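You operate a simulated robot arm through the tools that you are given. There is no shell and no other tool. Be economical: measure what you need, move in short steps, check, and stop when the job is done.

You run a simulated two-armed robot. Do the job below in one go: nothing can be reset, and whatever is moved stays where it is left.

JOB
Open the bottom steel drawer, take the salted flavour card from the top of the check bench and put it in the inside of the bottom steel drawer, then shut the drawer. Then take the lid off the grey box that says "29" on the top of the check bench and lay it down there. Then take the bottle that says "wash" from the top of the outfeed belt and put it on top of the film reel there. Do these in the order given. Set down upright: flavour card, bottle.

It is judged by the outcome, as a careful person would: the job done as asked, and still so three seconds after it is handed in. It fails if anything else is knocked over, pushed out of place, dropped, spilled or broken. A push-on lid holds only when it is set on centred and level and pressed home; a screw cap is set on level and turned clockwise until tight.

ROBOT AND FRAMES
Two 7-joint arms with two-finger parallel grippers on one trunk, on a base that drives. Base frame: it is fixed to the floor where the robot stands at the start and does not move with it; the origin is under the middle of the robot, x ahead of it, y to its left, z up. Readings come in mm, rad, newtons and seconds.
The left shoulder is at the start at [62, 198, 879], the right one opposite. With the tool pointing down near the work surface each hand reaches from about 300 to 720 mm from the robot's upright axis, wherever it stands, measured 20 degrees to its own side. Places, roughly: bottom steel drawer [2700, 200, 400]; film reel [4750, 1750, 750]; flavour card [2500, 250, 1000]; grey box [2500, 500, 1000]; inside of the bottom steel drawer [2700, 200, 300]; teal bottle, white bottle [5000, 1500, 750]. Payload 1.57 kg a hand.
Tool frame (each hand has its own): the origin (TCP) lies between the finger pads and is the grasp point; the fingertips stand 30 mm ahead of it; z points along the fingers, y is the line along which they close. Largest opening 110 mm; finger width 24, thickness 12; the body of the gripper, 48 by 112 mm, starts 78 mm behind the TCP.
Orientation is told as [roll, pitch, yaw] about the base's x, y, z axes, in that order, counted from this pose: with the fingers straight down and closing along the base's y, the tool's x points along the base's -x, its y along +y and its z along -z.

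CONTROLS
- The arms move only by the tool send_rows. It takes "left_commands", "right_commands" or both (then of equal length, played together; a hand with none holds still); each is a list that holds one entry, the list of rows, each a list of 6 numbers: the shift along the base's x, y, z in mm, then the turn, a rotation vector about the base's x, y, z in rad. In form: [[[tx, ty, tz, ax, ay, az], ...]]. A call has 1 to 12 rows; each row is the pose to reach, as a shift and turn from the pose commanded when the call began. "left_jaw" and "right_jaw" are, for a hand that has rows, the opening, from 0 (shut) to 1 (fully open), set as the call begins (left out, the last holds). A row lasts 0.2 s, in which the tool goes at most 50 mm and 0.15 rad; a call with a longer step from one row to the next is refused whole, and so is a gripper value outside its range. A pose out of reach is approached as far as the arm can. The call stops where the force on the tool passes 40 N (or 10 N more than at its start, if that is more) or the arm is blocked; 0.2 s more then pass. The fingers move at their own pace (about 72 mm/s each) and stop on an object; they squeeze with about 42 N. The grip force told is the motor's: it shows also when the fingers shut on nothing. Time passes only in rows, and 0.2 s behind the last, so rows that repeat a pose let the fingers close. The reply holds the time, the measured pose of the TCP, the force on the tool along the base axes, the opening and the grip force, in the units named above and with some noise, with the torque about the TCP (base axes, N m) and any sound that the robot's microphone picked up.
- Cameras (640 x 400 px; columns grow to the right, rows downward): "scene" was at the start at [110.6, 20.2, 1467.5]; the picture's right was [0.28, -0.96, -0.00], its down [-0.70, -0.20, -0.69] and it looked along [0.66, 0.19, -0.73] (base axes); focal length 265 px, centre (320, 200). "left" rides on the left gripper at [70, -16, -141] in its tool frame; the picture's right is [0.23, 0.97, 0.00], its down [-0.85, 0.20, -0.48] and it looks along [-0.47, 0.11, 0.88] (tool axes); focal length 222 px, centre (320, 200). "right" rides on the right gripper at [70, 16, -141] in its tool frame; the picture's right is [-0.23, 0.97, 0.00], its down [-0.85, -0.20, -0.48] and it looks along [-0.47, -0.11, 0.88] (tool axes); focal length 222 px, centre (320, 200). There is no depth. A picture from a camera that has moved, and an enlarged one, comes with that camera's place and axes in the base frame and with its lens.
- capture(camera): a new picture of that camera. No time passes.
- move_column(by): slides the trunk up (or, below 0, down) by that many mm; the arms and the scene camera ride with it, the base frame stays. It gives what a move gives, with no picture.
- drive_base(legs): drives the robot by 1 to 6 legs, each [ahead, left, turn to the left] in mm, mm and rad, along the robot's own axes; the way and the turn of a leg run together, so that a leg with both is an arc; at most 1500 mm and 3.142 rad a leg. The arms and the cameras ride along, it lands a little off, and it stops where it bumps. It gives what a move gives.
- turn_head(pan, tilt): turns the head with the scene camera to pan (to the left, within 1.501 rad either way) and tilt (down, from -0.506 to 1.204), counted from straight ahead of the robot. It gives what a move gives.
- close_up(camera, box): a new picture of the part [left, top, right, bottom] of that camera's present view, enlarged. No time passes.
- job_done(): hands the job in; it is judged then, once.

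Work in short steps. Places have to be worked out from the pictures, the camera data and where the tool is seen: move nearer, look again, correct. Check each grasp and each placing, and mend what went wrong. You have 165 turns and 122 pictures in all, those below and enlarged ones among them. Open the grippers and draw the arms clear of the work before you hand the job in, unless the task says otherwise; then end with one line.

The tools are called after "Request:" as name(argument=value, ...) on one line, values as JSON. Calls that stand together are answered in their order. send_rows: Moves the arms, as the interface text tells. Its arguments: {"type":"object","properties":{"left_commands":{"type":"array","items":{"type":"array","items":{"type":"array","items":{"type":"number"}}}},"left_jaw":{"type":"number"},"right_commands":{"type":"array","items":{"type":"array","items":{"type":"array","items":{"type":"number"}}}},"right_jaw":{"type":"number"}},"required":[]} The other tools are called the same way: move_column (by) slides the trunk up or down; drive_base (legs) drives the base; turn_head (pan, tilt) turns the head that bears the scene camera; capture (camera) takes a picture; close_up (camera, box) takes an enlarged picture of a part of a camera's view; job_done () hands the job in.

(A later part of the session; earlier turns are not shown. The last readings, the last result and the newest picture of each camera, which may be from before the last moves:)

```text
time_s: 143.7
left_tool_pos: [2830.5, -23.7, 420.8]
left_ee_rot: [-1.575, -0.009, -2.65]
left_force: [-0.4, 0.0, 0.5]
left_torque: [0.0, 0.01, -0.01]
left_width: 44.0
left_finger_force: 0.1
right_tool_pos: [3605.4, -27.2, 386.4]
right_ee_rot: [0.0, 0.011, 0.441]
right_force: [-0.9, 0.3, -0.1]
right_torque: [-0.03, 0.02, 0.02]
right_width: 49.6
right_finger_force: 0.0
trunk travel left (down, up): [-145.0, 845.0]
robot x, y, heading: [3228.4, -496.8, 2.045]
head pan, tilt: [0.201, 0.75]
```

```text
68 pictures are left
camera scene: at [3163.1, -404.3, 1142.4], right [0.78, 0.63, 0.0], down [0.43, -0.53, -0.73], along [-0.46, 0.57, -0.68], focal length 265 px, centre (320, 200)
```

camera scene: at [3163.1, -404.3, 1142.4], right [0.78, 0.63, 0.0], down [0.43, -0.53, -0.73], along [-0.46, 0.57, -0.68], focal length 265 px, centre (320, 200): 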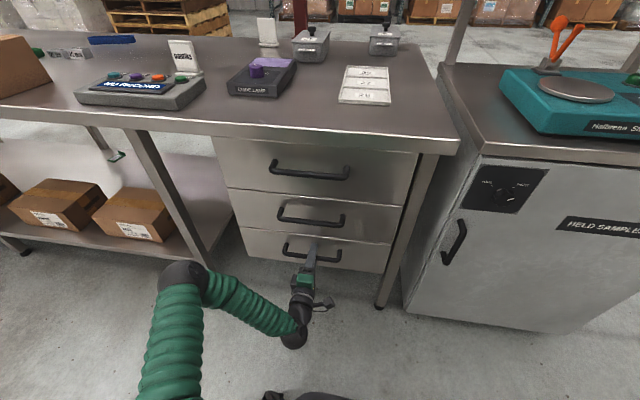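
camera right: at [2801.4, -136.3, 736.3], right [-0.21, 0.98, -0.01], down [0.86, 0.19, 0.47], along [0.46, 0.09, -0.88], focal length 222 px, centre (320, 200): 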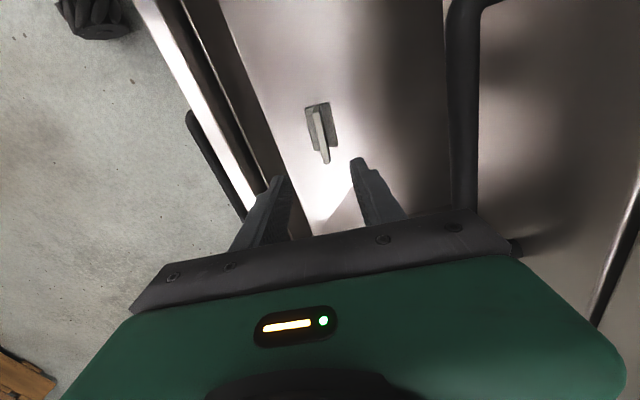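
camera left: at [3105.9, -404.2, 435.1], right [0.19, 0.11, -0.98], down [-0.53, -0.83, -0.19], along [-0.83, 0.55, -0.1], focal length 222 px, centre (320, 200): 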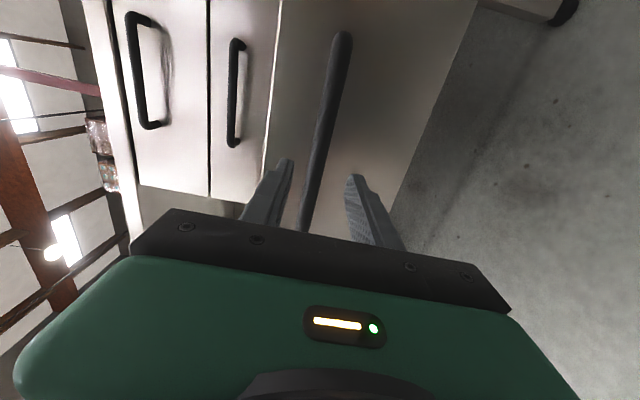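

Nearly shut. Continue pushing until it stops.

Request:
send_rows(left_commands=[[[-4, 7, 0, 0, 0, 0], [-7, 14, 0, 0, 0, 0], [-10, 20, 0, 0, 0, 0], [-13, 26, 0, 0, 0, 0], [-16, 31, 0, 0, 0, 0]]])

Request:
close_up(camera="scene", box=[200, 120, 460, 300])

```text
time_s: 144.2
left_tool_pos: [2827.5, -20.7, 417.9]
left_ee_rot: [-1.568, -0.01, -2.649]
left_force: [1.9, -6.6, 0.6]
left_torque: [0.19, 0.02, 0.13]
left_width: 44.5
left_finger_force: 0.3
right_tool_pos: [3605.4, -29.4, 385.6]
right_ee_rot: [0.0, 0.012, 0.442]
right_force: [-0.2, 0.5, -0.7]
right_torque: [0.01, -0.02, -0.01]
right_width: 49.5
right_finger_force: 0.1
trunk travel left (down, up): [-145.0, 845.0]
robot x, y, heading: [3231.1, -494.9, 2.049]
head pan, tilt: [0.201, 0.75]
stopped in row 2 (left hand): the force on the tool passed its limit at 52 N (the readings are from after the stop); the commanded pose is now the measured one
```

```text
2.22 times, centred on (330, 210) of scene
camera zoom: at [3163.2, -404.8, 1142.4], right [0.78, 0.63, 0.0], down [0.43, -0.53, -0.73], along [-0.46, 0.57, -0.68], focal length 589 px, centre (298, 178)
```

zoom: 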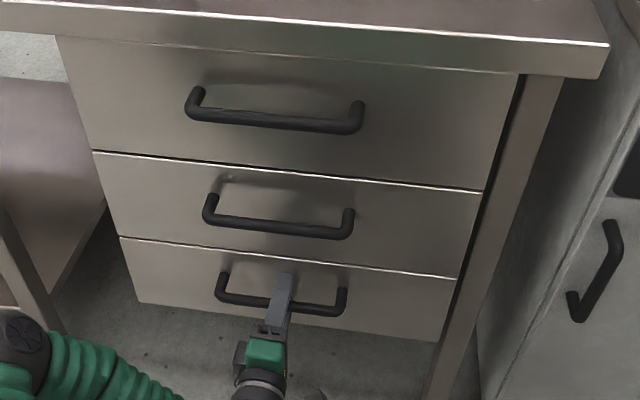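

Drawer is shut. Withdraw the left hand straight back, then back the base away from the bench.

Request:
send_rows(left_commands=[[[9, -18, 3, 0, 0, 0], [25, -48, 3, 0, 0, 0], [46, -89, 3, 0, 0, 0], [62, -119, 3, 0, 0, 0]]])

Request:
drive_base(legs=[[-350, 0, 0]])

Request:
move_column(by=330)

Request:
send_rows(left_commands=[[[0, 0, 0, -0.126, -0.0675, 0], [0, 0, 0, -0.252, -0.135, 0], [0, 0, 0, -0.378, -0.2025, 0], [0, 0, 0, -0.504, -0.27, 0], [0, 0, 0, -0.63, -0.337, 0], [0, 0, 0, -0.756, -0.405, 0], [0, 0, 0, -0.882, -0.472, 0], [0, 0, 0, -1.008, -0.54, 0], [0, 0, 0, -1.134, -0.607, 0], [0, 0, 0, -1.26, -0.675, 0], [0, 0, 0, -1.386, -0.742, 0]]], right_commands=[[[-42, 3, 0, 0, 0, 0], [-84, 6, 0, 0, 0, 0], [-126, 9, 0, 0, 0, 0], [-168, 12, 0, 0, 0, 0], [-210, 15, 0, 0, 0, 0], [-252, 18, 0, 0, 0, 0], [-294, 21, 0, 0, 0, 0], [-320, 24, 0, 0, 0, 0], [-320, 24, 0, 0, 0, 0], [-320, 24, 0, 0, 0, 0], [-320, 24, 0, 0, 0, 0]]])

```text
time_s: 145.2
left_tool_pos: [2888.0, -140.4, 423.1]
left_ee_rot: [-1.57, -0.009, -2.649]
left_force: [0.1, 0.0, -0.4]
left_torque: [0.05, 0.01, 0.0]
left_width: 44.1
left_finger_force: 0.0
right_tool_pos: [3605.6, -29.1, 385.6]
right_ee_rot: [-0.001, 0.01, 0.441]
right_force: [0.2, 0.3, -0.7]
right_torque: [0.01, 0.01, 0.01]
right_width: 49.6
right_finger_force: 0.1
trunk travel left (down, up): [-145.0, 845.0]
robot x, y, heading: [3229.0, -491.8, 2.047]
head pan, tilt: [0.201, 0.75]
```

```text
time_s: 147.4
left_tool_pos: [3050.7, -451.9, 423.2]
left_ee_rot: [-1.57, -0.01, -2.656]
left_force: [-0.2, 0.2, 1.1]
left_torque: [0.02, 0.0, 0.01]
left_width: 44.2
left_finger_force: 0.1
right_tool_pos: [3768.8, -345.5, 385.5]
right_ee_rot: [0.0, 0.01, 0.434]
right_force: [0.7, 0.4, 0.7]
right_torque: [-0.01, 0.02, -0.01]
right_width: 49.5
right_finger_force: 0.1
trunk travel left (down, up): [-145.0, 845.0]
robot x, y, heading: [3389.3, -810.7, 2.042]
head pan, tilt: [0.201, 0.75]
```

```text
time_s: 150.7
left_tool_pos: [3051.6, -450.5, 753.0]
left_ee_rot: [-1.57, -0.011, -2.657]
left_force: [0.2, 0.0, 0.0]
left_torque: [0.04, -0.01, -0.01]
left_width: 44.0
left_finger_force: 0.0
right_tool_pos: [3769.7, -345.6, 715.8]
right_ee_rot: [-0.002, 0.01, 0.433]
right_force: [-0.4, -0.4, 0.4]
right_torque: [0.0, 0.01, 0.01]
right_width: 49.6
right_finger_force: 0.0
trunk travel left (down, up): [-475.0, 515.0]
robot x, y, heading: [3388.8, -811.2, 2.045]
head pan, tilt: [0.201, 0.75]
```

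```text
time_s: 153.1
left_tool_pos: [3050.3, -451.8, 753.8]
left_ee_rot: [0.004, 0.008, -2.659]
left_force: [-0.6, -0.8, -0.4]
left_torque: [-0.03, 0.01, -0.04]
left_width: 44.2
left_finger_force: 0.0
left hand out of reach, approached as far as the arm can: row 3, 4
right_tool_pos: [3449.4, -320.6, 716.3]
right_ee_rot: [0.0, 0.01, 0.435]
right_force: [0.4, 1.1, 0.4]
right_torque: [-0.01, -0.01, -0.01]
right_width: 49.4
right_finger_force: 0.0
trunk travel left (down, up): [-475.0, 515.0]
robot x, y, heading: [3389.6, -807.3, 2.039]
head pan, tilt: [0.201, 0.75]
```

Now yaw both hands back to their home orientation.

Request:
send_rows(left_commands=[[[0, 0, 0, 0, 0, -0.144], [0, 0, 0, 0, 0, -0.288], [0, 0, 0, 0, 0, -0.432], [0, 0, 0, 0, 0, -0.576], [0, 0, 0, 0, 0, -0.72], [0, 0, 0, 0, 0, -0.864], [0, 0, 0, 0, 0, -1.008], [0, 0, 0, 0, 0, -1.152], [0, 0, 0, 0, 0, -1.296], [0, 0, 0, 0, 0, -1.44], [0, 0, 0, 0, 0, -1.58]]], right_commands=[[[0, 0, 0, 0, 0, 0.146], [0, 0, 0, 0, 0, 0.292], [0, 0, 0, 0, 0, 0.438], [0, 0, 0, 0, 0, 0.584], [0, 0, 0, 0, 0, 0.73], [0, 0, 0, 0, 0, 0.876], [0, 0, 0, 0, 0, 1.022], [0, 0, 0, 0, 0, 1.168], [0, 0, 0, 0, 0, 1.314], [0, 0, 0, 0, 0, 1.46], [0, 0, 0, 0, 0, 1.6]]])

Request:
turn_head(pan=0.0, tilt=0.6)

Request:
capture(camera="scene")

```text
time_s: 155.5
left_tool_pos: [3050.1, -452.8, 753.5]
left_ee_rot: [0.0, 0.009, 2.042]
left_force: [1.0, -0.1, -0.3]
left_torque: [0.01, 0.01, 0.0]
left_width: 44.0
left_finger_force: 0.0
right_tool_pos: [3448.5, -321.7, 715.4]
right_ee_rot: [0.002, 0.011, 2.036]
right_force: [-0.4, -0.3, 0.5]
right_torque: [0.02, -0.04, -0.01]
right_width: 49.7
right_finger_force: 0.1
trunk travel left (down, up): [-475.0, 515.0]
robot x, y, heading: [3388.1, -810.9, 2.042]
head pan, tilt: [0.201, 0.75]
```

```text
time_s: 156.2
left_tool_pos: [3050.3, -451.9, 752.8]
left_ee_rot: [0.001, 0.009, 2.044]
left_force: [0.2, -0.2, -0.4]
left_torque: [-0.01, -0.01, 0.02]
left_width: 43.9
left_finger_force: 0.1
right_tool_pos: [3450.1, -320.7, 715.5]
right_ee_rot: [0.0, 0.011, 2.034]
right_force: [-1.1, -0.3, 1.0]
right_torque: [0.0, 0.0, 0.04]
right_width: 49.6
right_finger_force: 0.1
trunk travel left (down, up): [-475.0, 515.0]
robot x, y, heading: [3386.4, -812.1, 2.039]
head pan, tilt: [0.0, 0.6]
```

```text
66 pictures are left
camera scene: at [3334.2, -703.1, 1485.2], right [0.89, 0.45, 0.0], down [0.26, -0.51, -0.82], along [-0.37, 0.73, -0.57], focal length 265 px, centre (320, 200)
```

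scene: 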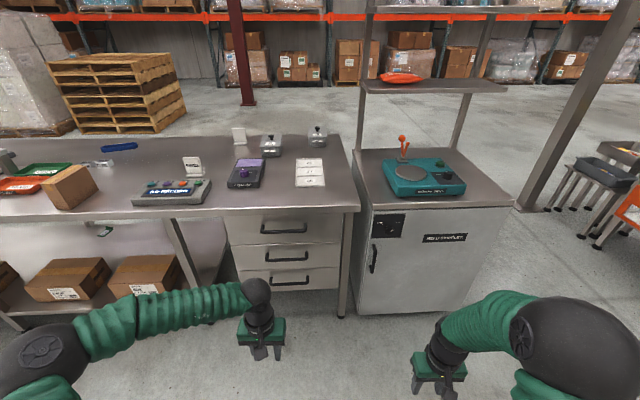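

Drawer confirmed shut. Now go around: strafe right ~1430 to the aisle, then look before going forward.

Request:
drive_base(legs=[[0, -1430, 0.015]])

Request:
capture(camera="scene")

```text
time_s: 163.3
left_tool_pos: [4305.4, 190.6, 752.2]
left_ee_rot: [-0.001, 0.008, 2.056]
left_force: [-1.4, 0.5, 0.1]
left_torque: [0.01, -0.02, 0.0]
left_width: 44.1
left_finger_force: 0.0
right_tool_pos: [4701.2, 327.1, 717.0]
right_ee_rot: [0.0, 0.011, 2.047]
right_force: [0.1, -0.6, 0.2]
right_torque: [-0.01, -0.01, 0.02]
right_width: 49.6
right_finger_force: 0.0
trunk travel left (down, up): [-475.0, 515.0]
robot x, y, heading: [4646.1, -159.3, 2.054]
head pan, tilt: [0.0, 0.6]
```

```text
65 pictures are left
camera scene: at [4591.0, -56.0, 1485.2], right [0.89, 0.46, 0.0], down [0.26, -0.5, -0.82], along [-0.38, 0.73, -0.57], focal length 265 px, centre (320, 200)
```

scene: 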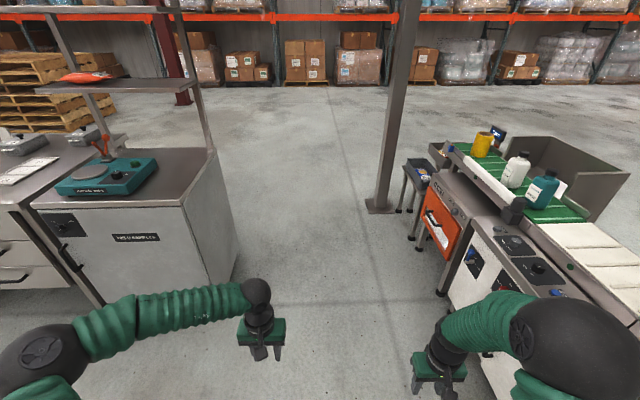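

The outfeed belt is on the right, aisle centred. I'll tuck the left hand nearer its home pose and zoom the belt while here.

Request:
send_rows(left_commands=[[[-37, -8, 0, 0, 0, 0], [-74, -16, 0, 0, 0, 0], [-111, -24, 0, 0, 0, 0], [-111, -24, 0, 0, 0, 0]]])

Request:
close_up(camera="scene", box=[390, 110, 640, 270])

Request:
capture(camera="scene")

```text
time_s: 164.3
left_tool_pos: [4194.2, 167.2, 753.7]
left_ee_rot: [-0.001, 0.008, 2.057]
left_force: [-0.2, 0.6, 0.6]
left_torque: [0.02, -0.01, -0.03]
left_width: 43.6
left_finger_force: 0.1
right_tool_pos: [4703.0, 328.3, 715.9]
right_ee_rot: [0.001, 0.011, 2.045]
right_force: [-0.3, 0.6, 0.1]
right_torque: [-0.03, 0.0, 0.0]
right_width: 49.6
right_finger_force: 0.1
trunk travel left (down, up): [-475.0, 515.0]
robot x, y, heading: [4651.3, -162.3, 2.053]
head pan, tilt: [0.0, 0.6]
```

```text
2.50 times, centred on (515, 190) of scene
camera zoom: at [4592.1, -55.4, 1485.2], right [0.89, 0.46, 0.0], down [0.26, -0.5, -0.82], along [-0.38, 0.73, -0.57], focal length 662 px, centre (-168, 225)
```

zoom: 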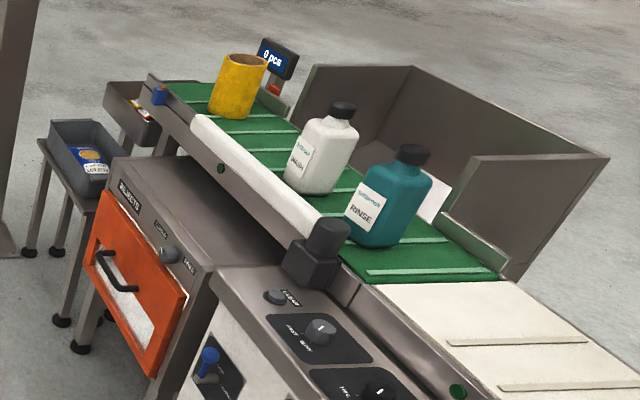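

```text
63 pictures are left
camera scene: at [4592.1, -55.4, 1485.2], right [0.89, 0.46, 0.0], down [0.26, -0.5, -0.82], along [-0.38, 0.73, -0.57], focal length 265 px, centre (320, 200)
```

scene: 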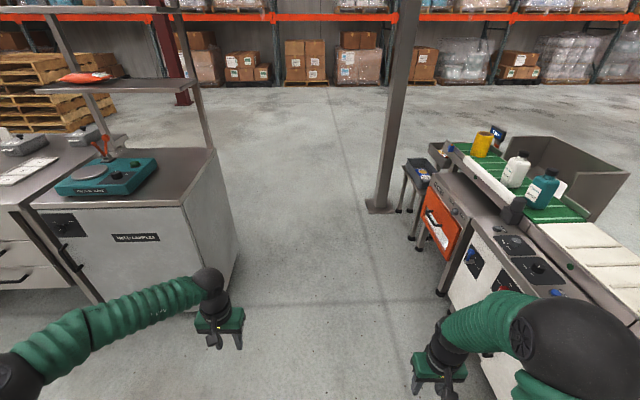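

White bottle says WASH, teal says RINSE; yellow hollow reel nearby. The elbow moved outward, so I bring the left hand inward instead.

Request:
send_rows(left_commands=[[[42, 19, 0, 0, 0, 0], [84, 38, 0, 0, 0, 0], [126, 57, 0, 0, 0, 0], [168, 78, 0, 0, 0, 0], [180, 60, 0, 0, 0, 0]]])

Request:
capture(camera="scene")

```text
time_s: 165.5
left_tool_pos: [4375.3, 224.5, 752.7]
left_ee_rot: [0.001, 0.005, 2.055]
left_force: [-0.1, 0.9, 0.1]
left_torque: [0.01, 0.01, 0.03]
left_width: 44.2
left_finger_force: 0.0
right_tool_pos: [4703.2, 326.6, 717.0]
right_ee_rot: [0.002, 0.009, 2.044]
right_force: [0.8, 0.7, -0.2]
right_torque: [0.0, -0.01, -0.04]
right_width: 49.4
right_finger_force: 0.0
trunk travel left (down, up): [-475.0, 515.0]
robot x, y, heading: [4650.3, -161.0, 2.052]
head pan, tilt: [0.0, 0.6]
```

```text
62 pictures are left
camera scene: at [4593.2, -56.5, 1485.4], right [0.89, 0.46, 0.0], down [0.26, -0.5, -0.82], along [-0.38, 0.73, -0.57], focal length 265 px, centre (320, 200)
```

scene: 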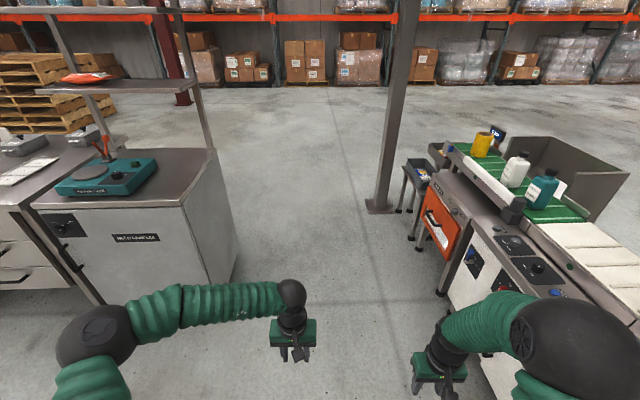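

Good clearance both sides now. Drive through the aisle, then strafe left along the bench's other side and turn around.

Request:
drive_base(legs=[[1375, -15, 0], [1400, 0, 0], [0, 1350, 0], [0, 0, 1.57], [0, 0, 1.57]])

Request:
turn_head(pan=0.0, tilt=0.65)

Request:
capture(camera="scene")

```text
time_s: 193.1
left_tool_pos: [2445.0, 1399.4, 751.8]
left_ee_rot: [0.002, 0.006, -1.136]
left_force: [-0.1, -0.5, 0.6]
left_torque: [-0.01, -0.01, -0.04]
left_width: 44.0
left_finger_force: 0.0
right_tool_pos: [2110.0, 1313.6, 717.1]
right_ee_rot: [0.001, 0.011, -1.145]
right_force: [0.8, -0.3, 0.2]
right_torque: [-0.02, 0.0, -0.03]
right_width: 49.7
right_finger_force: 0.0
trunk travel left (down, up): [-475.0, 515.0]
robot x, y, heading: [2187.7, 1796.9, -1.139]
head pan, tilt: [0.0, 0.6]
```

```text
time_s: 193.7
left_tool_pos: [2444.2, 1400.3, 753.2]
left_ee_rot: [-0.001, 0.006, -1.134]
left_force: [0.4, 0.3, -0.8]
left_torque: [0.01, -0.02, -0.02]
left_width: 44.0
left_finger_force: 0.1
right_tool_pos: [2110.9, 1315.6, 717.4]
right_ee_rot: [0.002, 0.008, -1.141]
right_force: [0.8, 0.4, 0.6]
right_torque: [0.02, 0.0, 0.02]
right_width: 49.3
right_finger_force: 0.0
trunk travel left (down, up): [-475.0, 515.0]
robot x, y, heading: [2187.2, 1800.8, -1.142]
head pan, tilt: [0.0, 0.649]
```

```text
61 pictures are left
camera scene: at [2238.5, 1687.0, 1481.0], right [-0.91, -0.42, 0.0], down [-0.25, 0.55, -0.8], along [0.33, -0.72, -0.61], focal length 265 px, centre (320, 200)
```

scene: 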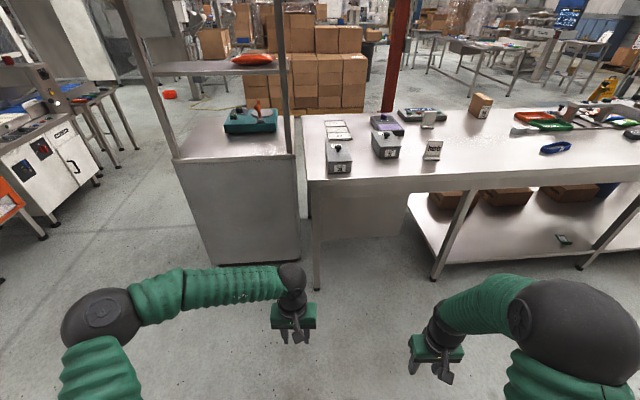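

Box 29 is the left one, ≈(2618,636). Raise the trunk, square up, and drive to put it ~640 ahead/200 right for the right arm.

Request:
move_column(by=320)

Request:
drive_base(legs=[[0, 0, 0.057], [500, 37, 0]])

Request:
turn_head(pan=0.0, tilt=0.8)

Request:
capture(camera="scene")

```text
time_s: 196.9
left_tool_pos: [2443.6, 1399.9, 1073.1]
left_ee_rot: [0.002, 0.004, -1.133]
left_force: [0.2, -0.6, -0.4]
left_torque: [-0.01, -0.01, -0.01]
left_width: 43.9
left_finger_force: 0.0
right_tool_pos: [2110.9, 1315.4, 1036.9]
right_ee_rot: [0.002, 0.009, -1.144]
right_force: [0.5, 0.9, -0.3]
right_torque: [0.0, 0.01, 0.0]
right_width: 49.0
right_finger_force: 0.1
trunk travel left (down, up): [-795.0, 195.0]
robot x, y, heading: [2184.3, 1796.4, -1.139]
head pan, tilt: [0.0, 0.649]
```

```text
time_s: 200.3
left_tool_pos: [2735.2, 995.5, 1074.3]
left_ee_rot: [0.0, 0.004, -1.073]
left_force: [0.1, -0.1, 0.2]
left_torque: [0.02, 0.01, 0.0]
left_width: 43.9
left_finger_force: 0.1
right_tool_pos: [2407.0, 889.5, 1038.3]
right_ee_rot: [0.001, 0.008, -1.082]
right_force: [-0.3, -0.5, 0.1]
right_torque: [0.01, 0.0, 0.0]
right_width: 49.4
right_finger_force: 0.0
trunk travel left (down, up): [-795.0, 195.0]
robot x, y, heading: [2455.1, 1378.6, -1.079]
head pan, tilt: [0.0, 0.649]
```

```text
time_s: 201.0
left_tool_pos: [2735.9, 995.0, 1073.0]
left_ee_rot: [0.0, 0.003, -1.072]
left_force: [0.6, -0.7, -0.8]
left_torque: [-0.02, 0.0, -0.01]
left_width: 43.6
left_finger_force: 0.0
right_tool_pos: [2408.2, 890.1, 1037.2]
right_ee_rot: [0.002, 0.007, -1.081]
right_force: [-1.1, -0.3, 0.1]
right_torque: [0.0, 0.0, 0.04]
right_width: 49.5
right_finger_force: 0.0
trunk travel left (down, up): [-795.0, 195.0]
robot x, y, heading: [2457.7, 1377.4, -1.076]
head pan, tilt: [0.0, 0.799]
```

```text
60 pictures are left
camera scene: at [2510.9, 1273.0, 1788.4], right [-0.88, -0.47, 0.0], down [-0.34, 0.63, -0.7], along [0.33, -0.61, -0.72], focal length 265 px, centre (320, 200)
```

scene: 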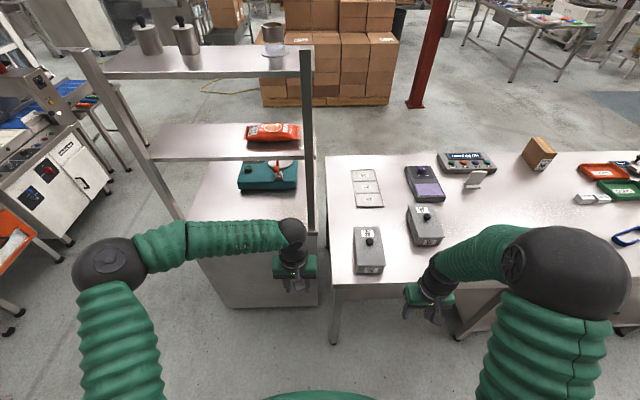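

Knob of box 29 ≈(2626,648). Drive ahead 90, then bring the open right hand above the knob and look.

Request:
drive_base(legs=[[90, 0, 0]])

Request:
send_rows(right_commands=[[[0, 0, 20, 0, 0, 0], [29, -27, 20, 0, 0, 0], [58, -54, 20, 0, 0, 0], [87, -81, 20, 0, 0, 0], [116, -108, 20, 0, 0, 0], [145, -135, 20, 0, 0, 0], [173, -161, 20, 0, 0, 0]]], right_jaw=0.7)

Request:
capture(camera="right")

```text
time_s: 202.1
left_tool_pos: [2774.1, 921.5, 1076.7]
left_ee_rot: [-0.003, -0.004, -1.075]
left_force: [-0.3, 0.3, 0.0]
left_torque: [0.01, -0.02, -0.02]
left_width: 43.8
left_finger_force: 0.1
right_tool_pos: [2446.2, 816.9, 1040.8]
right_ee_rot: [0.002, 0.002, -1.086]
right_force: [0.0, 0.1, 0.0]
right_torque: [-0.03, -0.01, -0.01]
right_width: 49.4
right_finger_force: 0.1
trunk travel left (down, up): [-795.0, 195.0]
robot x, y, heading: [2500.0, 1298.8, -1.076]
head pan, tilt: [0.0, 0.799]
```

```text
time_s: 203.7
left_tool_pos: [2778.6, 914.2, 1072.0]
left_ee_rot: [-0.001, 0.006, -1.073]
left_force: [0.7, 0.3, 0.0]
left_torque: [-0.01, 0.02, 0.01]
left_width: 43.9
left_finger_force: 0.0
right_tool_pos: [2623.9, 649.5, 1056.6]
right_ee_rot: [0.0, 0.009, -1.085]
right_force: [-0.3, -1.0, -0.5]
right_torque: [0.0, -0.01, -0.03]
right_width: 77.0
right_finger_force: 0.0
trunk travel left (down, up): [-795.0, 195.0]
robot x, y, heading: [2498.7, 1293.7, -1.075]
head pan, tilt: [0.0, 0.799]
```

```text
59 pictures are left
camera right: at [2607.2, 718.1, 1198.9], right [0.97, 0.25, 0.0], down [0.22, -0.85, 0.47], along [0.12, -0.45, -0.88], focal length 222 px, centre (320, 200)
```

right: 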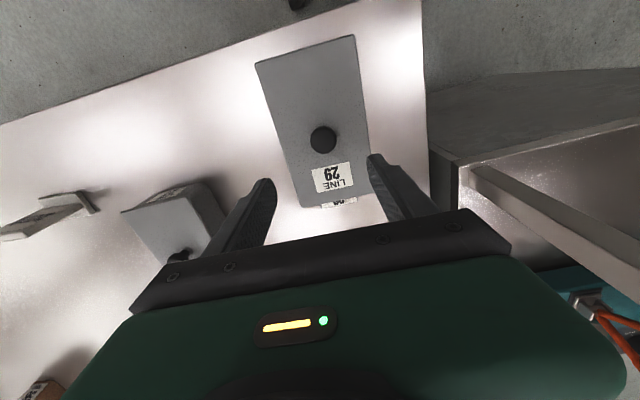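

Knob seen at (323,139). Descend 70 and look again to triangulate its height.

Request:
send_rows(right_commands=[[[1, 6, -35, 0, 0, 0], [2, 10, -70, 0, 0, 0]]])

Request:
capture(camera="right")

```text
time_s: 204.3
left_tool_pos: [2777.8, 914.1, 1072.2]
left_ee_rot: [-0.001, 0.005, -1.074]
left_force: [0.1, -0.7, -0.8]
left_torque: [0.04, 0.04, 0.01]
left_width: 44.0
left_finger_force: 0.1
right_tool_pos: [2626.4, 656.3, 984.7]
right_ee_rot: [0.001, 0.011, -1.085]
right_force: [0.6, -0.3, 0.6]
right_torque: [0.02, 0.0, 0.0]
right_width: 77.0
right_finger_force: 0.1
trunk travel left (down, up): [-795.0, 195.0]
robot x, y, heading: [2497.6, 1299.5, -1.082]
head pan, tilt: [0.0, 0.799]
```

```text
58 pictures are left
camera right: at [2609.7, 726.3, 1127.5], right [0.97, 0.25, 0.0], down [0.22, -0.85, 0.47], along [0.12, -0.45, -0.88], focal length 222 px, centre (320, 200)
```

right: 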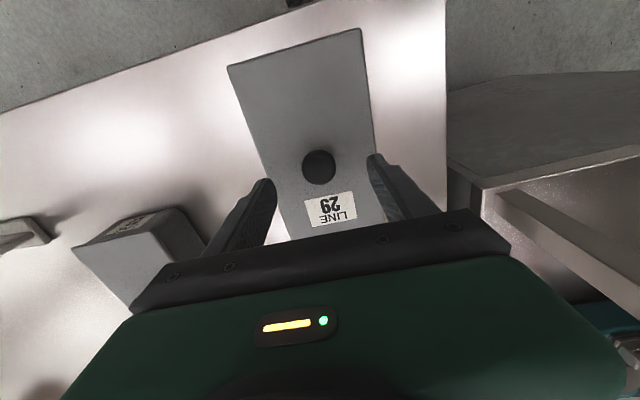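

Knob ≈(2625,665), top z≈949. Centre on it and descend to tips ≈932, then check.

Request:
send_rows(right_commands=[[[-1, 9, 0, 0, 0, 0], [-1, 9, -12, 0, 0, 0], [-1, 9, -22, 0, 0, 0]]])

Request:
close_up(camera="right", box=[220, 100, 420, 240])

```text
time_s: 205.1
left_tool_pos: [2777.9, 916.5, 1073.1]
left_ee_rot: [0.001, 0.003, -1.075]
left_force: [-0.6, 0.4, 0.2]
left_torque: [0.02, -0.04, -0.02]
left_width: 43.9
left_finger_force: 0.0
right_tool_pos: [2623.3, 668.2, 964.9]
right_ee_rot: [0.001, 0.009, -1.087]
right_force: [-0.5, 0.6, -0.4]
right_torque: [-0.03, 0.0, 0.0]
right_width: 76.8
right_finger_force: 0.0
trunk travel left (down, up): [-795.0, 195.0]
robot x, y, heading: [2497.9, 1298.0, -1.08]
head pan, tilt: [0.0, 0.799]
```

```text
2.86 times, centred on (320, 170) of right
camera zoom: at [2607.6, 737.8, 1107.1], right [0.97, 0.25, 0.0], down [0.22, -0.85, 0.47], along [0.12, -0.46, -0.88], focal length 635 px, centre (320, 286)
```

zoom: 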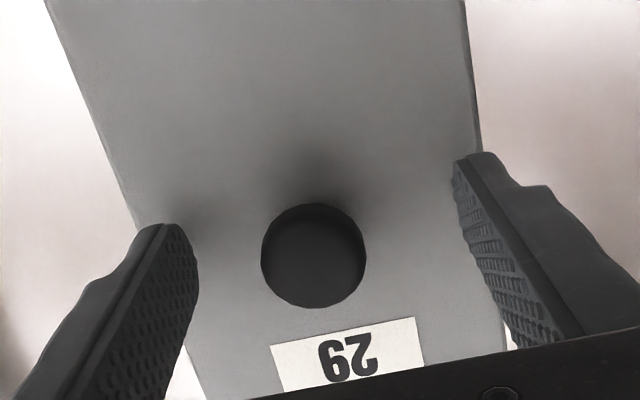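

Knob centred. Descend 8 more and close on the knob.

Request:
send_rows(right_commands=[[[1, -2, -4, 0, 0, 0], [1, -2, -8, 0, 0, 0]]])

Request:
send_rows(right_commands=[[[0, 0, 0, 0, 0, 0], [0, 0, 0, 0, 0, 0], [0, 0, 0, 0, 0, 0], [0, 0, 0, 0, 0, 0]]], right_jaw=0)

Request:
close_up(camera="right", box=[220, 100, 420, 240])

```text
time_s: 205.7
left_tool_pos: [2776.8, 915.1, 1073.5]
left_ee_rot: [0.001, 0.004, -1.076]
left_force: [0.6, -0.3, 0.9]
left_torque: [0.01, 0.01, 0.01]
left_width: 43.7
left_finger_force: 0.1
right_tool_pos: [2623.9, 667.7, 958.8]
right_ee_rot: [0.002, 0.01, -1.088]
right_force: [-0.6, -0.1, 0.1]
right_torque: [-0.01, 0.0, -0.02]
right_width: 76.8
right_finger_force: 0.0
trunk travel left (down, up): [-795.0, 195.0]
robot x, y, heading: [2497.9, 1296.9, -1.078]
head pan, tilt: [0.0, 0.799]
```

```text
time_s: 206.7
left_tool_pos: [2777.5, 916.4, 1074.7]
left_ee_rot: [0.0, 0.003, -1.074]
left_force: [0.0, 0.1, 0.0]
left_torque: [-0.02, 0.02, 0.04]
left_width: 43.9
left_finger_force: 0.0
right_tool_pos: [2625.7, 667.5, 957.4]
right_ee_rot: [0.001, 0.006, -1.086]
right_force: [-0.4, 0.0, 0.9]
right_torque: [-0.05, -0.03, -0.01]
right_width: 28.6
right_finger_force: 38.4
trunk travel left (down, up): [-795.0, 195.0]
robot x, y, heading: [2498.5, 1298.0, -1.081]
head pan, tilt: [0.0, 0.799]
heard: snap
```

```text
2.86 times, centred on (320, 170) of right
camera zoom: at [2608.1, 736.5, 1099.2], right [0.97, 0.25, 0.0], down [0.22, -0.85, 0.47], along [0.12, -0.46, -0.88], focal length 635 px, centre (320, 286)
```

zoom: 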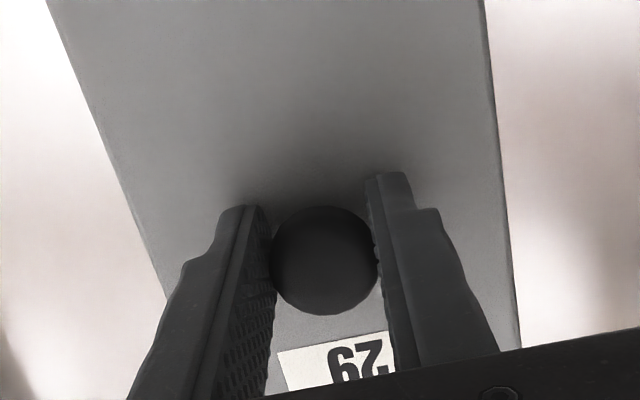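

Knob gripped (28.6 mm) and a snap was heard—the lid seems to have come loose. Lift straight up.

Request:
send_rows(right_commands=[[[0, 0, 5, 0, 0, 0], [0, 0, 15, 0, 0, 0], [0, 0, 35, 0, 0, 0], [0, 0, 60, 0, 0, 0], [0, 0, 90, 0, 0, 0], [0, 0, 120, 0, 0, 0]]])

Request:
capture(camera="right")

Request:
capture(camera="scene")

```text
time_s: 208.1
left_tool_pos: [2777.4, 916.0, 1073.8]
left_ee_rot: [0.001, 0.004, -1.075]
left_force: [-0.3, 0.4, 0.9]
left_torque: [-0.03, 0.02, -0.01]
left_width: 43.9
left_finger_force: 0.0
right_tool_pos: [2626.6, 666.8, 1078.0]
right_ee_rot: [0.002, 0.006, -1.087]
right_force: [0.3, 0.2, -0.3]
right_torque: [0.02, 0.03, 0.01]
right_width: 28.5
right_finger_force: 38.7
trunk travel left (down, up): [-795.0, 195.0]
robot x, y, heading: [2499.7, 1296.0, -1.084]
head pan, tilt: [0.0, 0.799]
```

```text
55 pictures are left
camera right: at [2608.7, 735.8, 1219.5], right [0.97, 0.25, 0.0], down [0.22, -0.85, 0.47], along [0.12, -0.46, -0.88], focal length 222 px, centre (320, 200)
```

right: 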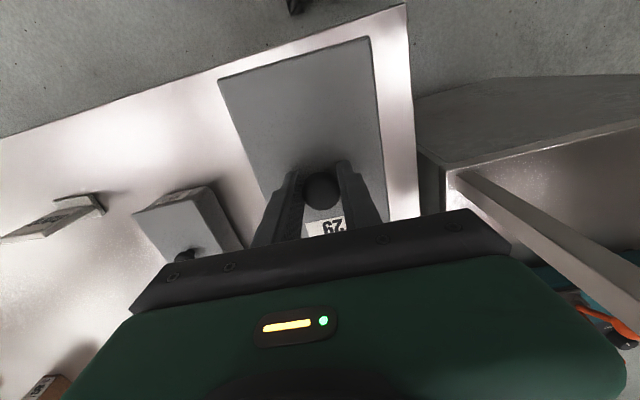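

```text
54 pictures are left
camera scene: at [2553.9, 1194.2, 1788.3], right [-0.88, -0.47, 0.0], down [-0.34, 0.63, -0.7], along [0.33, -0.61, -0.72], focal length 265 px, centre (320, 200)
```

scene: 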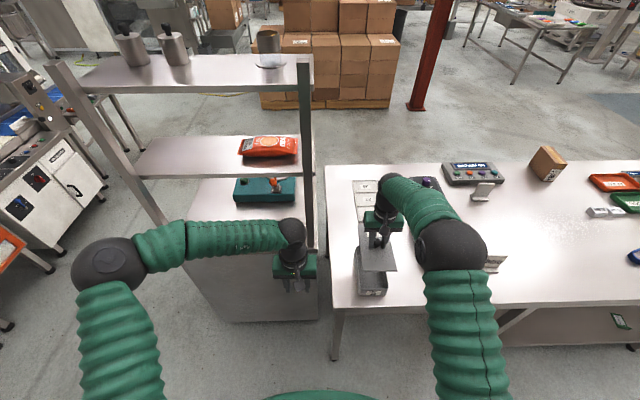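

The lid is off. There is free bench space right of the "herb" card; strafe right 800 with the lid held high, then look.

Request:
drive_base(legs=[[0, -800, 0]])

Request:
capture(camera="scene")

Request:
capture(camera="right")

```text
time_s: 212.4
left_tool_pos: [2061.5, 532.3, 1073.9]
left_ee_rot: [-0.002, 0.003, -1.08]
left_force: [-0.1, -0.3, -0.3]
left_torque: [0.0, 0.01, -0.03]
left_width: 43.7
left_finger_force: 0.1
right_tool_pos: [1907.0, 283.9, 1077.5]
right_ee_rot: [-0.001, 0.006, -1.09]
right_force: [-0.2, 1.0, -0.3]
right_torque: [-0.03, 0.06, -0.03]
right_width: 28.8
right_finger_force: 39.3
trunk travel left (down, up): [-795.0, 195.0]
robot x, y, heading: [1786.1, 914.5, -1.086]
head pan, tilt: [0.0, 0.799]
```

```text
53 pictures are left
camera scene: at [1840.4, 812.0, 1788.3], right [-0.88, -0.47, 0.0], down [-0.34, 0.63, -0.69], along [0.32, -0.61, -0.72], focal length 265 px, centre (320, 200)
```

scene: 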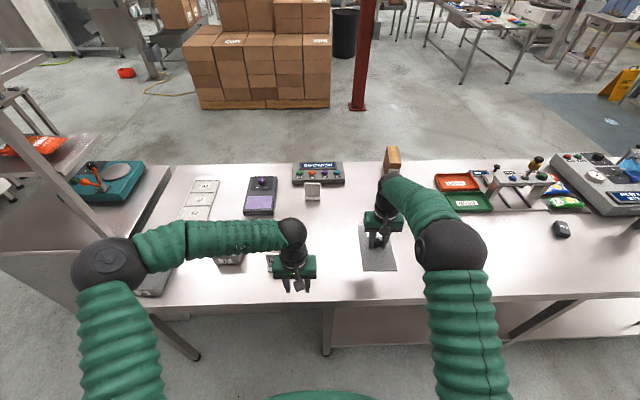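

```text
52 pictures are left
camera right: at [1892.0, 353.0, 1219.5], right [0.97, 0.25, 0.0], down [0.22, -0.85, 0.47], along [0.12, -0.46, -0.88], focal length 222 px, centre (320, 200)
```

right: 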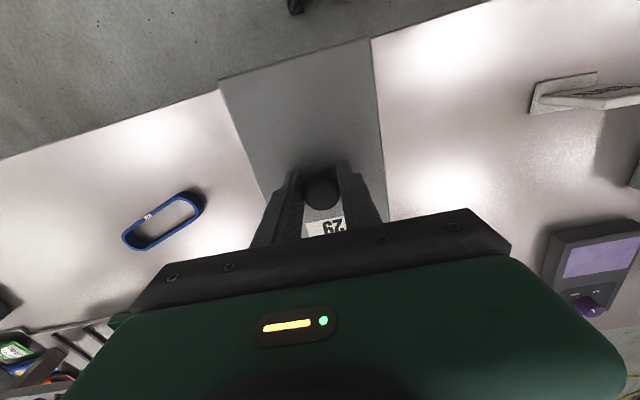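

Spot is free. Move forward 80 and descend to ~30 above expected contact.

Request:
send_rows(right_commands=[[[19, -36, 0, 0, 0, 0], [37, -71, 0, 0, 0, 0], [37, -71, -45, 0, 0, 0], [37, -71, -90, 0, 0, 0], [37, -71, -130, 0, 0, 0], [37, -71, -150, 0, 0, 0]]])

Request:
capture(camera="right")

Request:
close_up(camera="scene", box=[230, 150, 530, 340])

```text
time_s: 213.8
left_tool_pos: [2056.5, 533.9, 1075.3]
left_ee_rot: [0.002, 0.001, -1.079]
left_force: [1.1, -0.7, 0.2]
left_torque: [-0.04, 0.0, -0.01]
left_width: 43.9
left_finger_force: 0.1
right_tool_pos: [1931.3, 229.6, 934.2]
right_ee_rot: [0.001, 0.003, -1.09]
right_force: [-0.2, 0.0, -1.1]
right_torque: [0.0, -0.01, -0.02]
right_width: 28.6
right_finger_force: 38.9
right hand out of reach, approached as far as the arm can: row 2, 3, 4, 5, 6
trunk travel left (down, up): [-795.0, 195.0]
robot x, y, heading: [1786.1, 909.3, -1.077]
head pan, tilt: [0.0, 0.799]
```

```text
51 pictures are left
camera right: at [1914.4, 299.3, 1075.8], right [0.97, 0.25, 0.0], down [0.22, -0.85, 0.47], along [0.12, -0.46, -0.88], focal length 222 px, centre (320, 200)
```

right: 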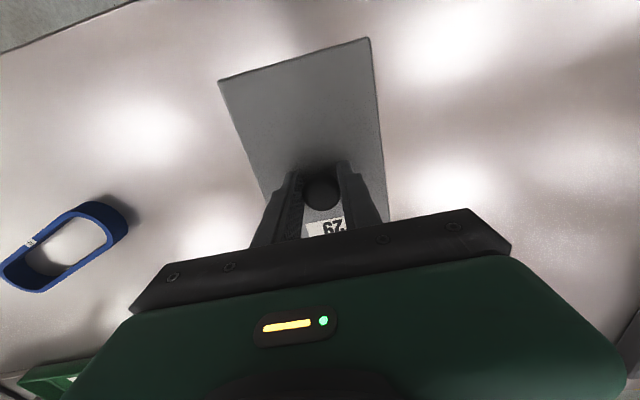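

```text
2.11 times, centred on (380, 245) of scene
camera zoom: at [1835.7, 809.0, 1788.3], right [-0.88, -0.47, 0.0], down [-0.34, 0.64, -0.69], along [0.33, -0.61, -0.72], focal length 558 px, centre (194, 105)
```

zoom: 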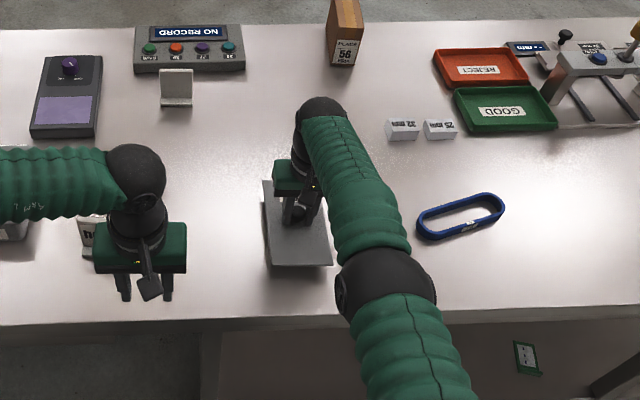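

Lid is over clear bench. Pull the command back into reach and descend slowly.

Request:
send_rows(right_commands=[[[-13, 20, 0, 0, 0, 0], [-13, 20, -5, 0, 0, 0], [-13, 20, -10, 0, 0, 0], [-13, 20, -14, 0, 0, 0]]])

Request:
close_up(camera="right", box=[180, 20, 420, 240])

```text
time_s: 214.8
left_tool_pos: [2057.1, 533.1, 1074.5]
left_ee_rot: [0.0, 0.002, -1.081]
left_force: [0.9, -1.7, 0.1]
left_torque: [0.0, 0.0, -0.02]
left_width: 44.2
left_finger_force: 0.0
right_tool_pos: [1917.6, 252.4, 919.6]
right_ee_rot: [0.001, 0.006, -1.09]
right_force: [-1.6, 0.3, -0.9]
right_torque: [-0.01, 0.02, 0.02]
right_width: 28.6
right_finger_force: 38.5
trunk travel left (down, up): [-795.0, 195.0]
robot x, y, heading: [1781.4, 915.6, -1.087]
head pan, tilt: [0.0, 0.799]
```

```text
1.82 times, centred on (300, 130) of right
camera zoom: at [1901.6, 321.8, 1061.6], right [0.97, 0.25, 0.0], down [0.22, -0.85, 0.47], along [0.12, -0.46, -0.88], focal length 404 px, centre (356, 327)
```

zoom: 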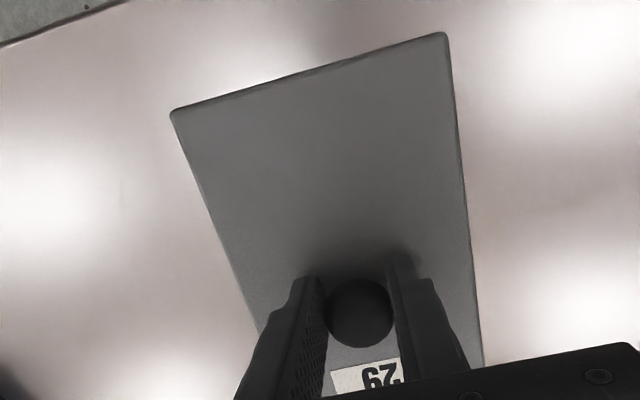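

Still fully over the bench. Continue down in small steps.

Request:
send_rows(right_commands=[[[0, 0, -4, 0, 0, 0], [0, 0, -8, 0, 0, 0], [0, 0, -12, 0, 0, 0]]])

Request:
send_rows(right_commands=[[[0, 0, -3, 0, 0, 0], [0, 0, -6, 0, 0, 0]]])

Request:
close_up(camera="right", box=[180, 20, 420, 240])

```text
time_s: 215.6
left_tool_pos: [2057.0, 533.5, 1076.2]
left_ee_rot: [0.0, 0.004, -1.079]
left_force: [0.0, -0.4, -0.2]
left_torque: [0.01, 0.0, 0.0]
left_width: 44.0
left_finger_force: 0.0
right_tool_pos: [1918.9, 252.6, 906.3]
right_ee_rot: [0.001, 0.004, -1.088]
right_force: [-0.3, -0.1, -1.4]
right_torque: [0.01, -0.01, -0.02]
right_width: 28.7
right_finger_force: 38.4
trunk travel left (down, up): [-795.0, 195.0]
robot x, y, heading: [1782.2, 914.1, -1.077]
head pan, tilt: [0.0, 0.799]
```

```text
time_s: 216.2
left_tool_pos: [2056.8, 536.1, 1076.9]
left_ee_rot: [0.001, -0.003, -1.079]
left_force: [-0.3, 0.1, 0.3]
left_torque: [0.0, 0.0, 0.03]
left_width: 43.9
left_finger_force: 0.1
right_tool_pos: [1919.6, 252.6, 904.7]
right_ee_rot: [0.001, -0.002, -1.09]
right_force: [-0.8, -0.2, 18.9]
right_torque: [0.29, 0.13, -0.01]
right_width: 28.3
right_finger_force: 38.8
trunk travel left (down, up): [-795.0, 195.0]
robot x, y, heading: [1783.8, 912.9, -1.08]
head pan, tilt: [0.0, 0.799]
```

```text
1.82 times, centred on (300, 130) of right
camera zoom: at [1902.3, 322.8, 1045.7], right [0.97, 0.25, 0.0], down [0.22, -0.85, 0.48], along [0.12, -0.46, -0.88], focal length 404 px, centre (356, 327)
```

zoom: 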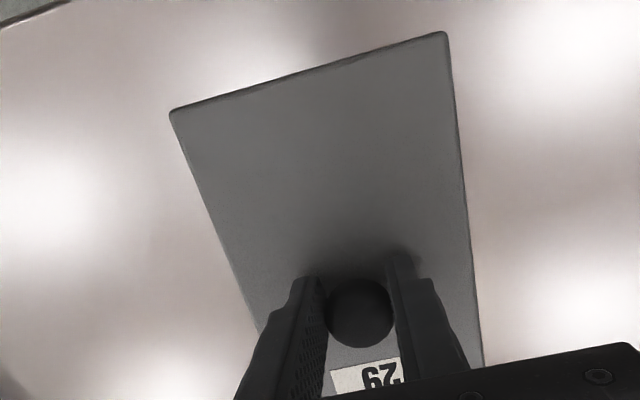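

Contact (19 N): lid rests on the bench. Open and rise.

Request:
send_rows(right_commands=[[[0, 0, 3, 0, 0, 0], [0, 0, 3, 0, 0, 0], [0, 0, 3, 0, 0, 0]]], right_jaw=0.6)

Request:
send_rows(right_commands=[[[0, 0, 20, 0, 0, 0], [0, 0, 55, 0, 0, 0], [0, 0, 95, 0, 0, 0], [0, 0, 140, 0, 0, 0]]])

Request:
capture(camera="right")

```text
time_s: 217.0
left_tool_pos: [2057.8, 534.2, 1075.1]
left_ee_rot: [-0.001, 0.001, -1.079]
left_force: [-0.3, 0.3, -0.2]
left_torque: [-0.01, 0.0, -0.01]
left_width: 44.1
left_finger_force: 0.1
right_tool_pos: [1918.9, 252.9, 903.2]
right_ee_rot: [0.003, 0.006, -1.09]
right_force: [-0.2, -0.1, -0.6]
right_torque: [-0.03, 0.01, -0.02]
right_width: 65.7
right_finger_force: 0.1
trunk travel left (down, up): [-795.0, 195.0]
robot x, y, heading: [1782.4, 915.3, -1.082]
head pan, tilt: [0.0, 0.799]
```

```text
time_s: 218.0
left_tool_pos: [2056.7, 534.8, 1075.4]
left_ee_rot: [-0.002, 0.0, -1.078]
left_force: [0.1, -0.2, 0.6]
left_torque: [-0.02, 0.02, 0.01]
left_width: 43.9
left_finger_force: 0.0
right_tool_pos: [1918.8, 252.9, 1044.2]
right_ee_rot: [0.001, 0.004, -1.088]
right_force: [-0.4, -0.7, 1.1]
right_torque: [0.04, 0.01, 0.0]
right_width: 65.8
right_finger_force: 0.0
trunk travel left (down, up): [-795.0, 195.0]
robot x, y, heading: [1783.4, 912.9, -1.085]
head pan, tilt: [0.0, 0.799]
```

```text
47 pictures are left
camera right: at [1901.8, 321.3, 1185.5], right [0.97, 0.25, 0.0], down [0.22, -0.85, 0.47], along [0.12, -0.46, -0.88], focal length 222 px, centre (320, 200)
```

right: 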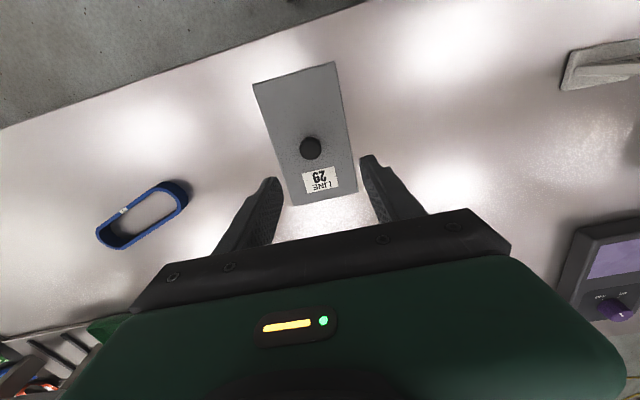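

The lid lies flat on the bench. Check the box and neighbours with the scene camera while backing away.

Request:
drive_base(legs=[[-500, 0, 0]])

Request:
send_rows(right_commands=[[[-19, 35, 0, 0, 0, 0], [-38, 70, 0, 0, 0, 0], [-57, 105, 0, 0, 0, 0], [-76, 140, 0, 0, 0, 0], [-95, 175, 0, 0, 0, 0]]])

Request:
turn_head(pan=0.3, tilt=0.6)

Request:
capture(camera="scene")

```text
time_s: 220.9
left_tool_pos: [1825.2, 970.1, 1072.7]
left_ee_rot: [0.001, 0.003, -1.08]
left_force: [-0.2, 0.4, 0.9]
left_torque: [0.0, -0.03, 0.0]
left_width: 44.0
left_finger_force: 0.1
right_tool_pos: [1687.2, 687.8, 1042.0]
right_ee_rot: [0.002, 0.008, -1.087]
right_force: [-0.8, 1.1, -1.0]
right_torque: [-0.01, 0.02, 0.02]
right_width: 66.2
right_finger_force: 0.1
trunk travel left (down, up): [-795.0, 195.0]
robot x, y, heading: [1550.6, 1349.4, -1.082]
head pan, tilt: [0.0, 0.799]
```

```text
time_s: 222.2
left_tool_pos: [1823.2, 974.2, 1076.6]
left_ee_rot: [0.0, -0.001, -1.079]
left_force: [0.6, 0.6, 0.3]
left_torque: [-0.03, -0.06, -0.02]
left_width: 43.9
left_finger_force: 0.2
right_tool_pos: [1590.8, 864.8, 1047.4]
right_ee_rot: [0.001, 0.002, -1.088]
right_force: [0.1, -0.5, 0.4]
right_torque: [0.0, -0.03, -0.01]
right_width: 66.0
right_finger_force: 0.1
trunk travel left (down, up): [-795.0, 195.0]
robot x, y, heading: [1551.0, 1351.7, -1.083]
head pan, tilt: [0.0, 0.799]
```

```text
time_s: 222.9
left_tool_pos: [1823.9, 975.3, 1075.0]
left_ee_rot: [-0.002, 0.001, -1.079]
left_force: [-0.6, 0.6, -0.7]
left_torque: [-0.01, -0.04, 0.0]
left_width: 43.7
left_finger_force: 0.1
right_tool_pos: [1591.8, 864.2, 1048.2]
right_ee_rot: [0.002, 0.003, -1.087]
right_force: [-0.3, 0.0, -0.4]
right_torque: [0.02, 0.03, 0.0]
right_width: 66.1
right_finger_force: 0.0
trunk travel left (down, up): [-795.0, 195.0]
robot x, y, heading: [1547.9, 1355.4, -1.082]
head pan, tilt: [0.3, 0.6]
```

```text
46 pictures are left
camera scene: at [1628.3, 1257.8, 1805.2], right [-0.7, -0.71, 0.0], down [-0.4, 0.4, -0.82], along [0.58, -0.58, -0.57], focal length 265 px, centre (320, 200)
```

scene: 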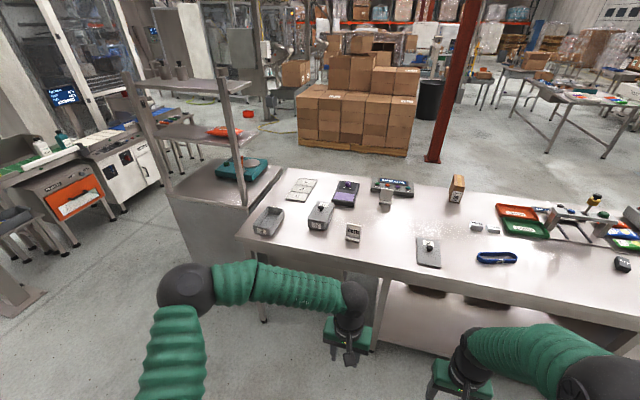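

Box open in place and lid flat. Now strafe left 2000 to the aisle and look.

Request:
drive_base(legs=[[0, 1000, 0], [0, 1000, 0]])

Request:
turn_head(pan=0.0, tilt=0.6)

Request:
capture(camera="scene")

```text
time_s: 233.0
left_tool_pos: [3605.9, 1899.8, 1075.6]
left_ee_rot: [0.003, 0.001, -1.082]
left_force: [-0.3, 0.3, 0.4]
left_torque: [0.0, -0.04, 0.0]
left_width: 43.9
left_finger_force: 0.1
right_tool_pos: [3373.4, 1789.7, 1047.5]
right_ee_rot: [0.003, 0.003, -1.09]
right_force: [-0.3, -0.4, 0.7]
right_torque: [0.0, -0.02, 0.04]
right_width: 65.9
right_finger_force: 0.0
trunk travel left (down, up): [-795.0, 195.0]
robot x, y, heading: [3333.0, 2281.9, -1.087]
head pan, tilt: [0.3, 0.6]
```

```text
time_s: 233.8
left_tool_pos: [3606.2, 1902.0, 1075.2]
left_ee_rot: [0.0, -0.002, -1.082]
left_force: [0.4, -0.1, 0.4]
left_torque: [0.0, -0.02, -0.01]
left_width: 43.8
left_finger_force: 0.1
right_tool_pos: [3372.8, 1793.6, 1048.1]
right_ee_rot: [0.003, 0.0, -1.09]
right_force: [-0.6, 0.5, -0.5]
right_torque: [0.0, -0.02, -0.01]
right_width: 66.0
right_finger_force: 0.0
trunk travel left (down, up): [-795.0, 195.0]
robot x, y, heading: [3333.9, 2281.9, -1.088]
head pan, tilt: [0.0, 0.6]
```

```text
45 pictures are left
camera scene: at [3390.4, 2169.7, 1805.2], right [-0.88, -0.47, 0.0], down [-0.27, 0.5, -0.82], along [0.39, -0.73, -0.57], focal length 265 px, centre (320, 200)
```

scene: 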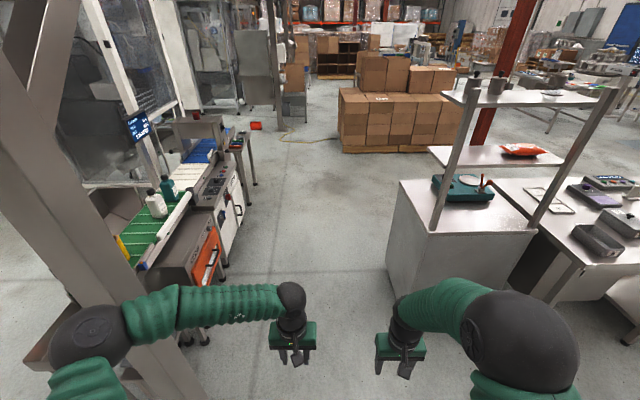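

Go down the aisle ~1520 (60 right for clearance), then turn left to face the belt.

Request:
drive_base(legs=[[500, -60, 0], [1000, 0, 0], [0, 0, 1.57]])

Request:
capture(camera="scene")

```text
time_s: 245.4
left_tool_pos: [4363.3, 1187.4, 1076.5]
left_ee_rot: [0.0, 0.0, 0.501]
left_force: [0.5, 0.6, -0.8]
left_torque: [0.01, -0.01, -0.03]
left_width: 44.0
left_finger_force: 0.1
right_tool_pos: [4477.3, 956.4, 1047.8]
right_ee_rot: [0.002, 0.001, 0.494]
right_force: [0.2, -0.3, -0.3]
right_torque: [-0.02, 0.01, 0.04]
right_width: 66.0
right_finger_force: 0.1
trunk travel left (down, up): [-795.0, 195.0]
robot x, y, heading: [3988.1, 912.4, 0.501]
head pan, tilt: [0.0, 0.6]
```

```text
44 pictures are left
camera scene: at [4097.3, 965.9, 1805.2], right [0.48, -0.88, 0.0], down [-0.5, -0.27, -0.82], along [0.72, 0.39, -0.57], focal length 265 px, centre (320, 200)
```

scene: 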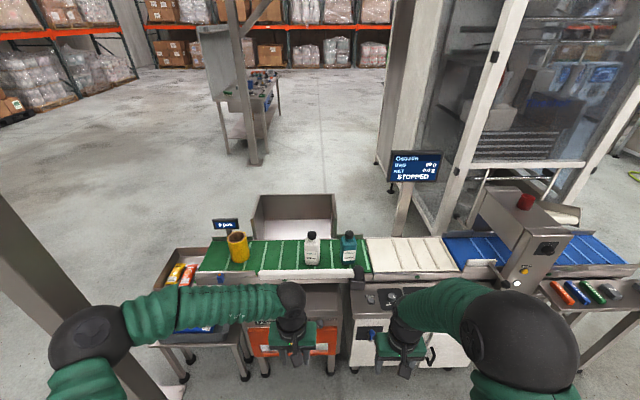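

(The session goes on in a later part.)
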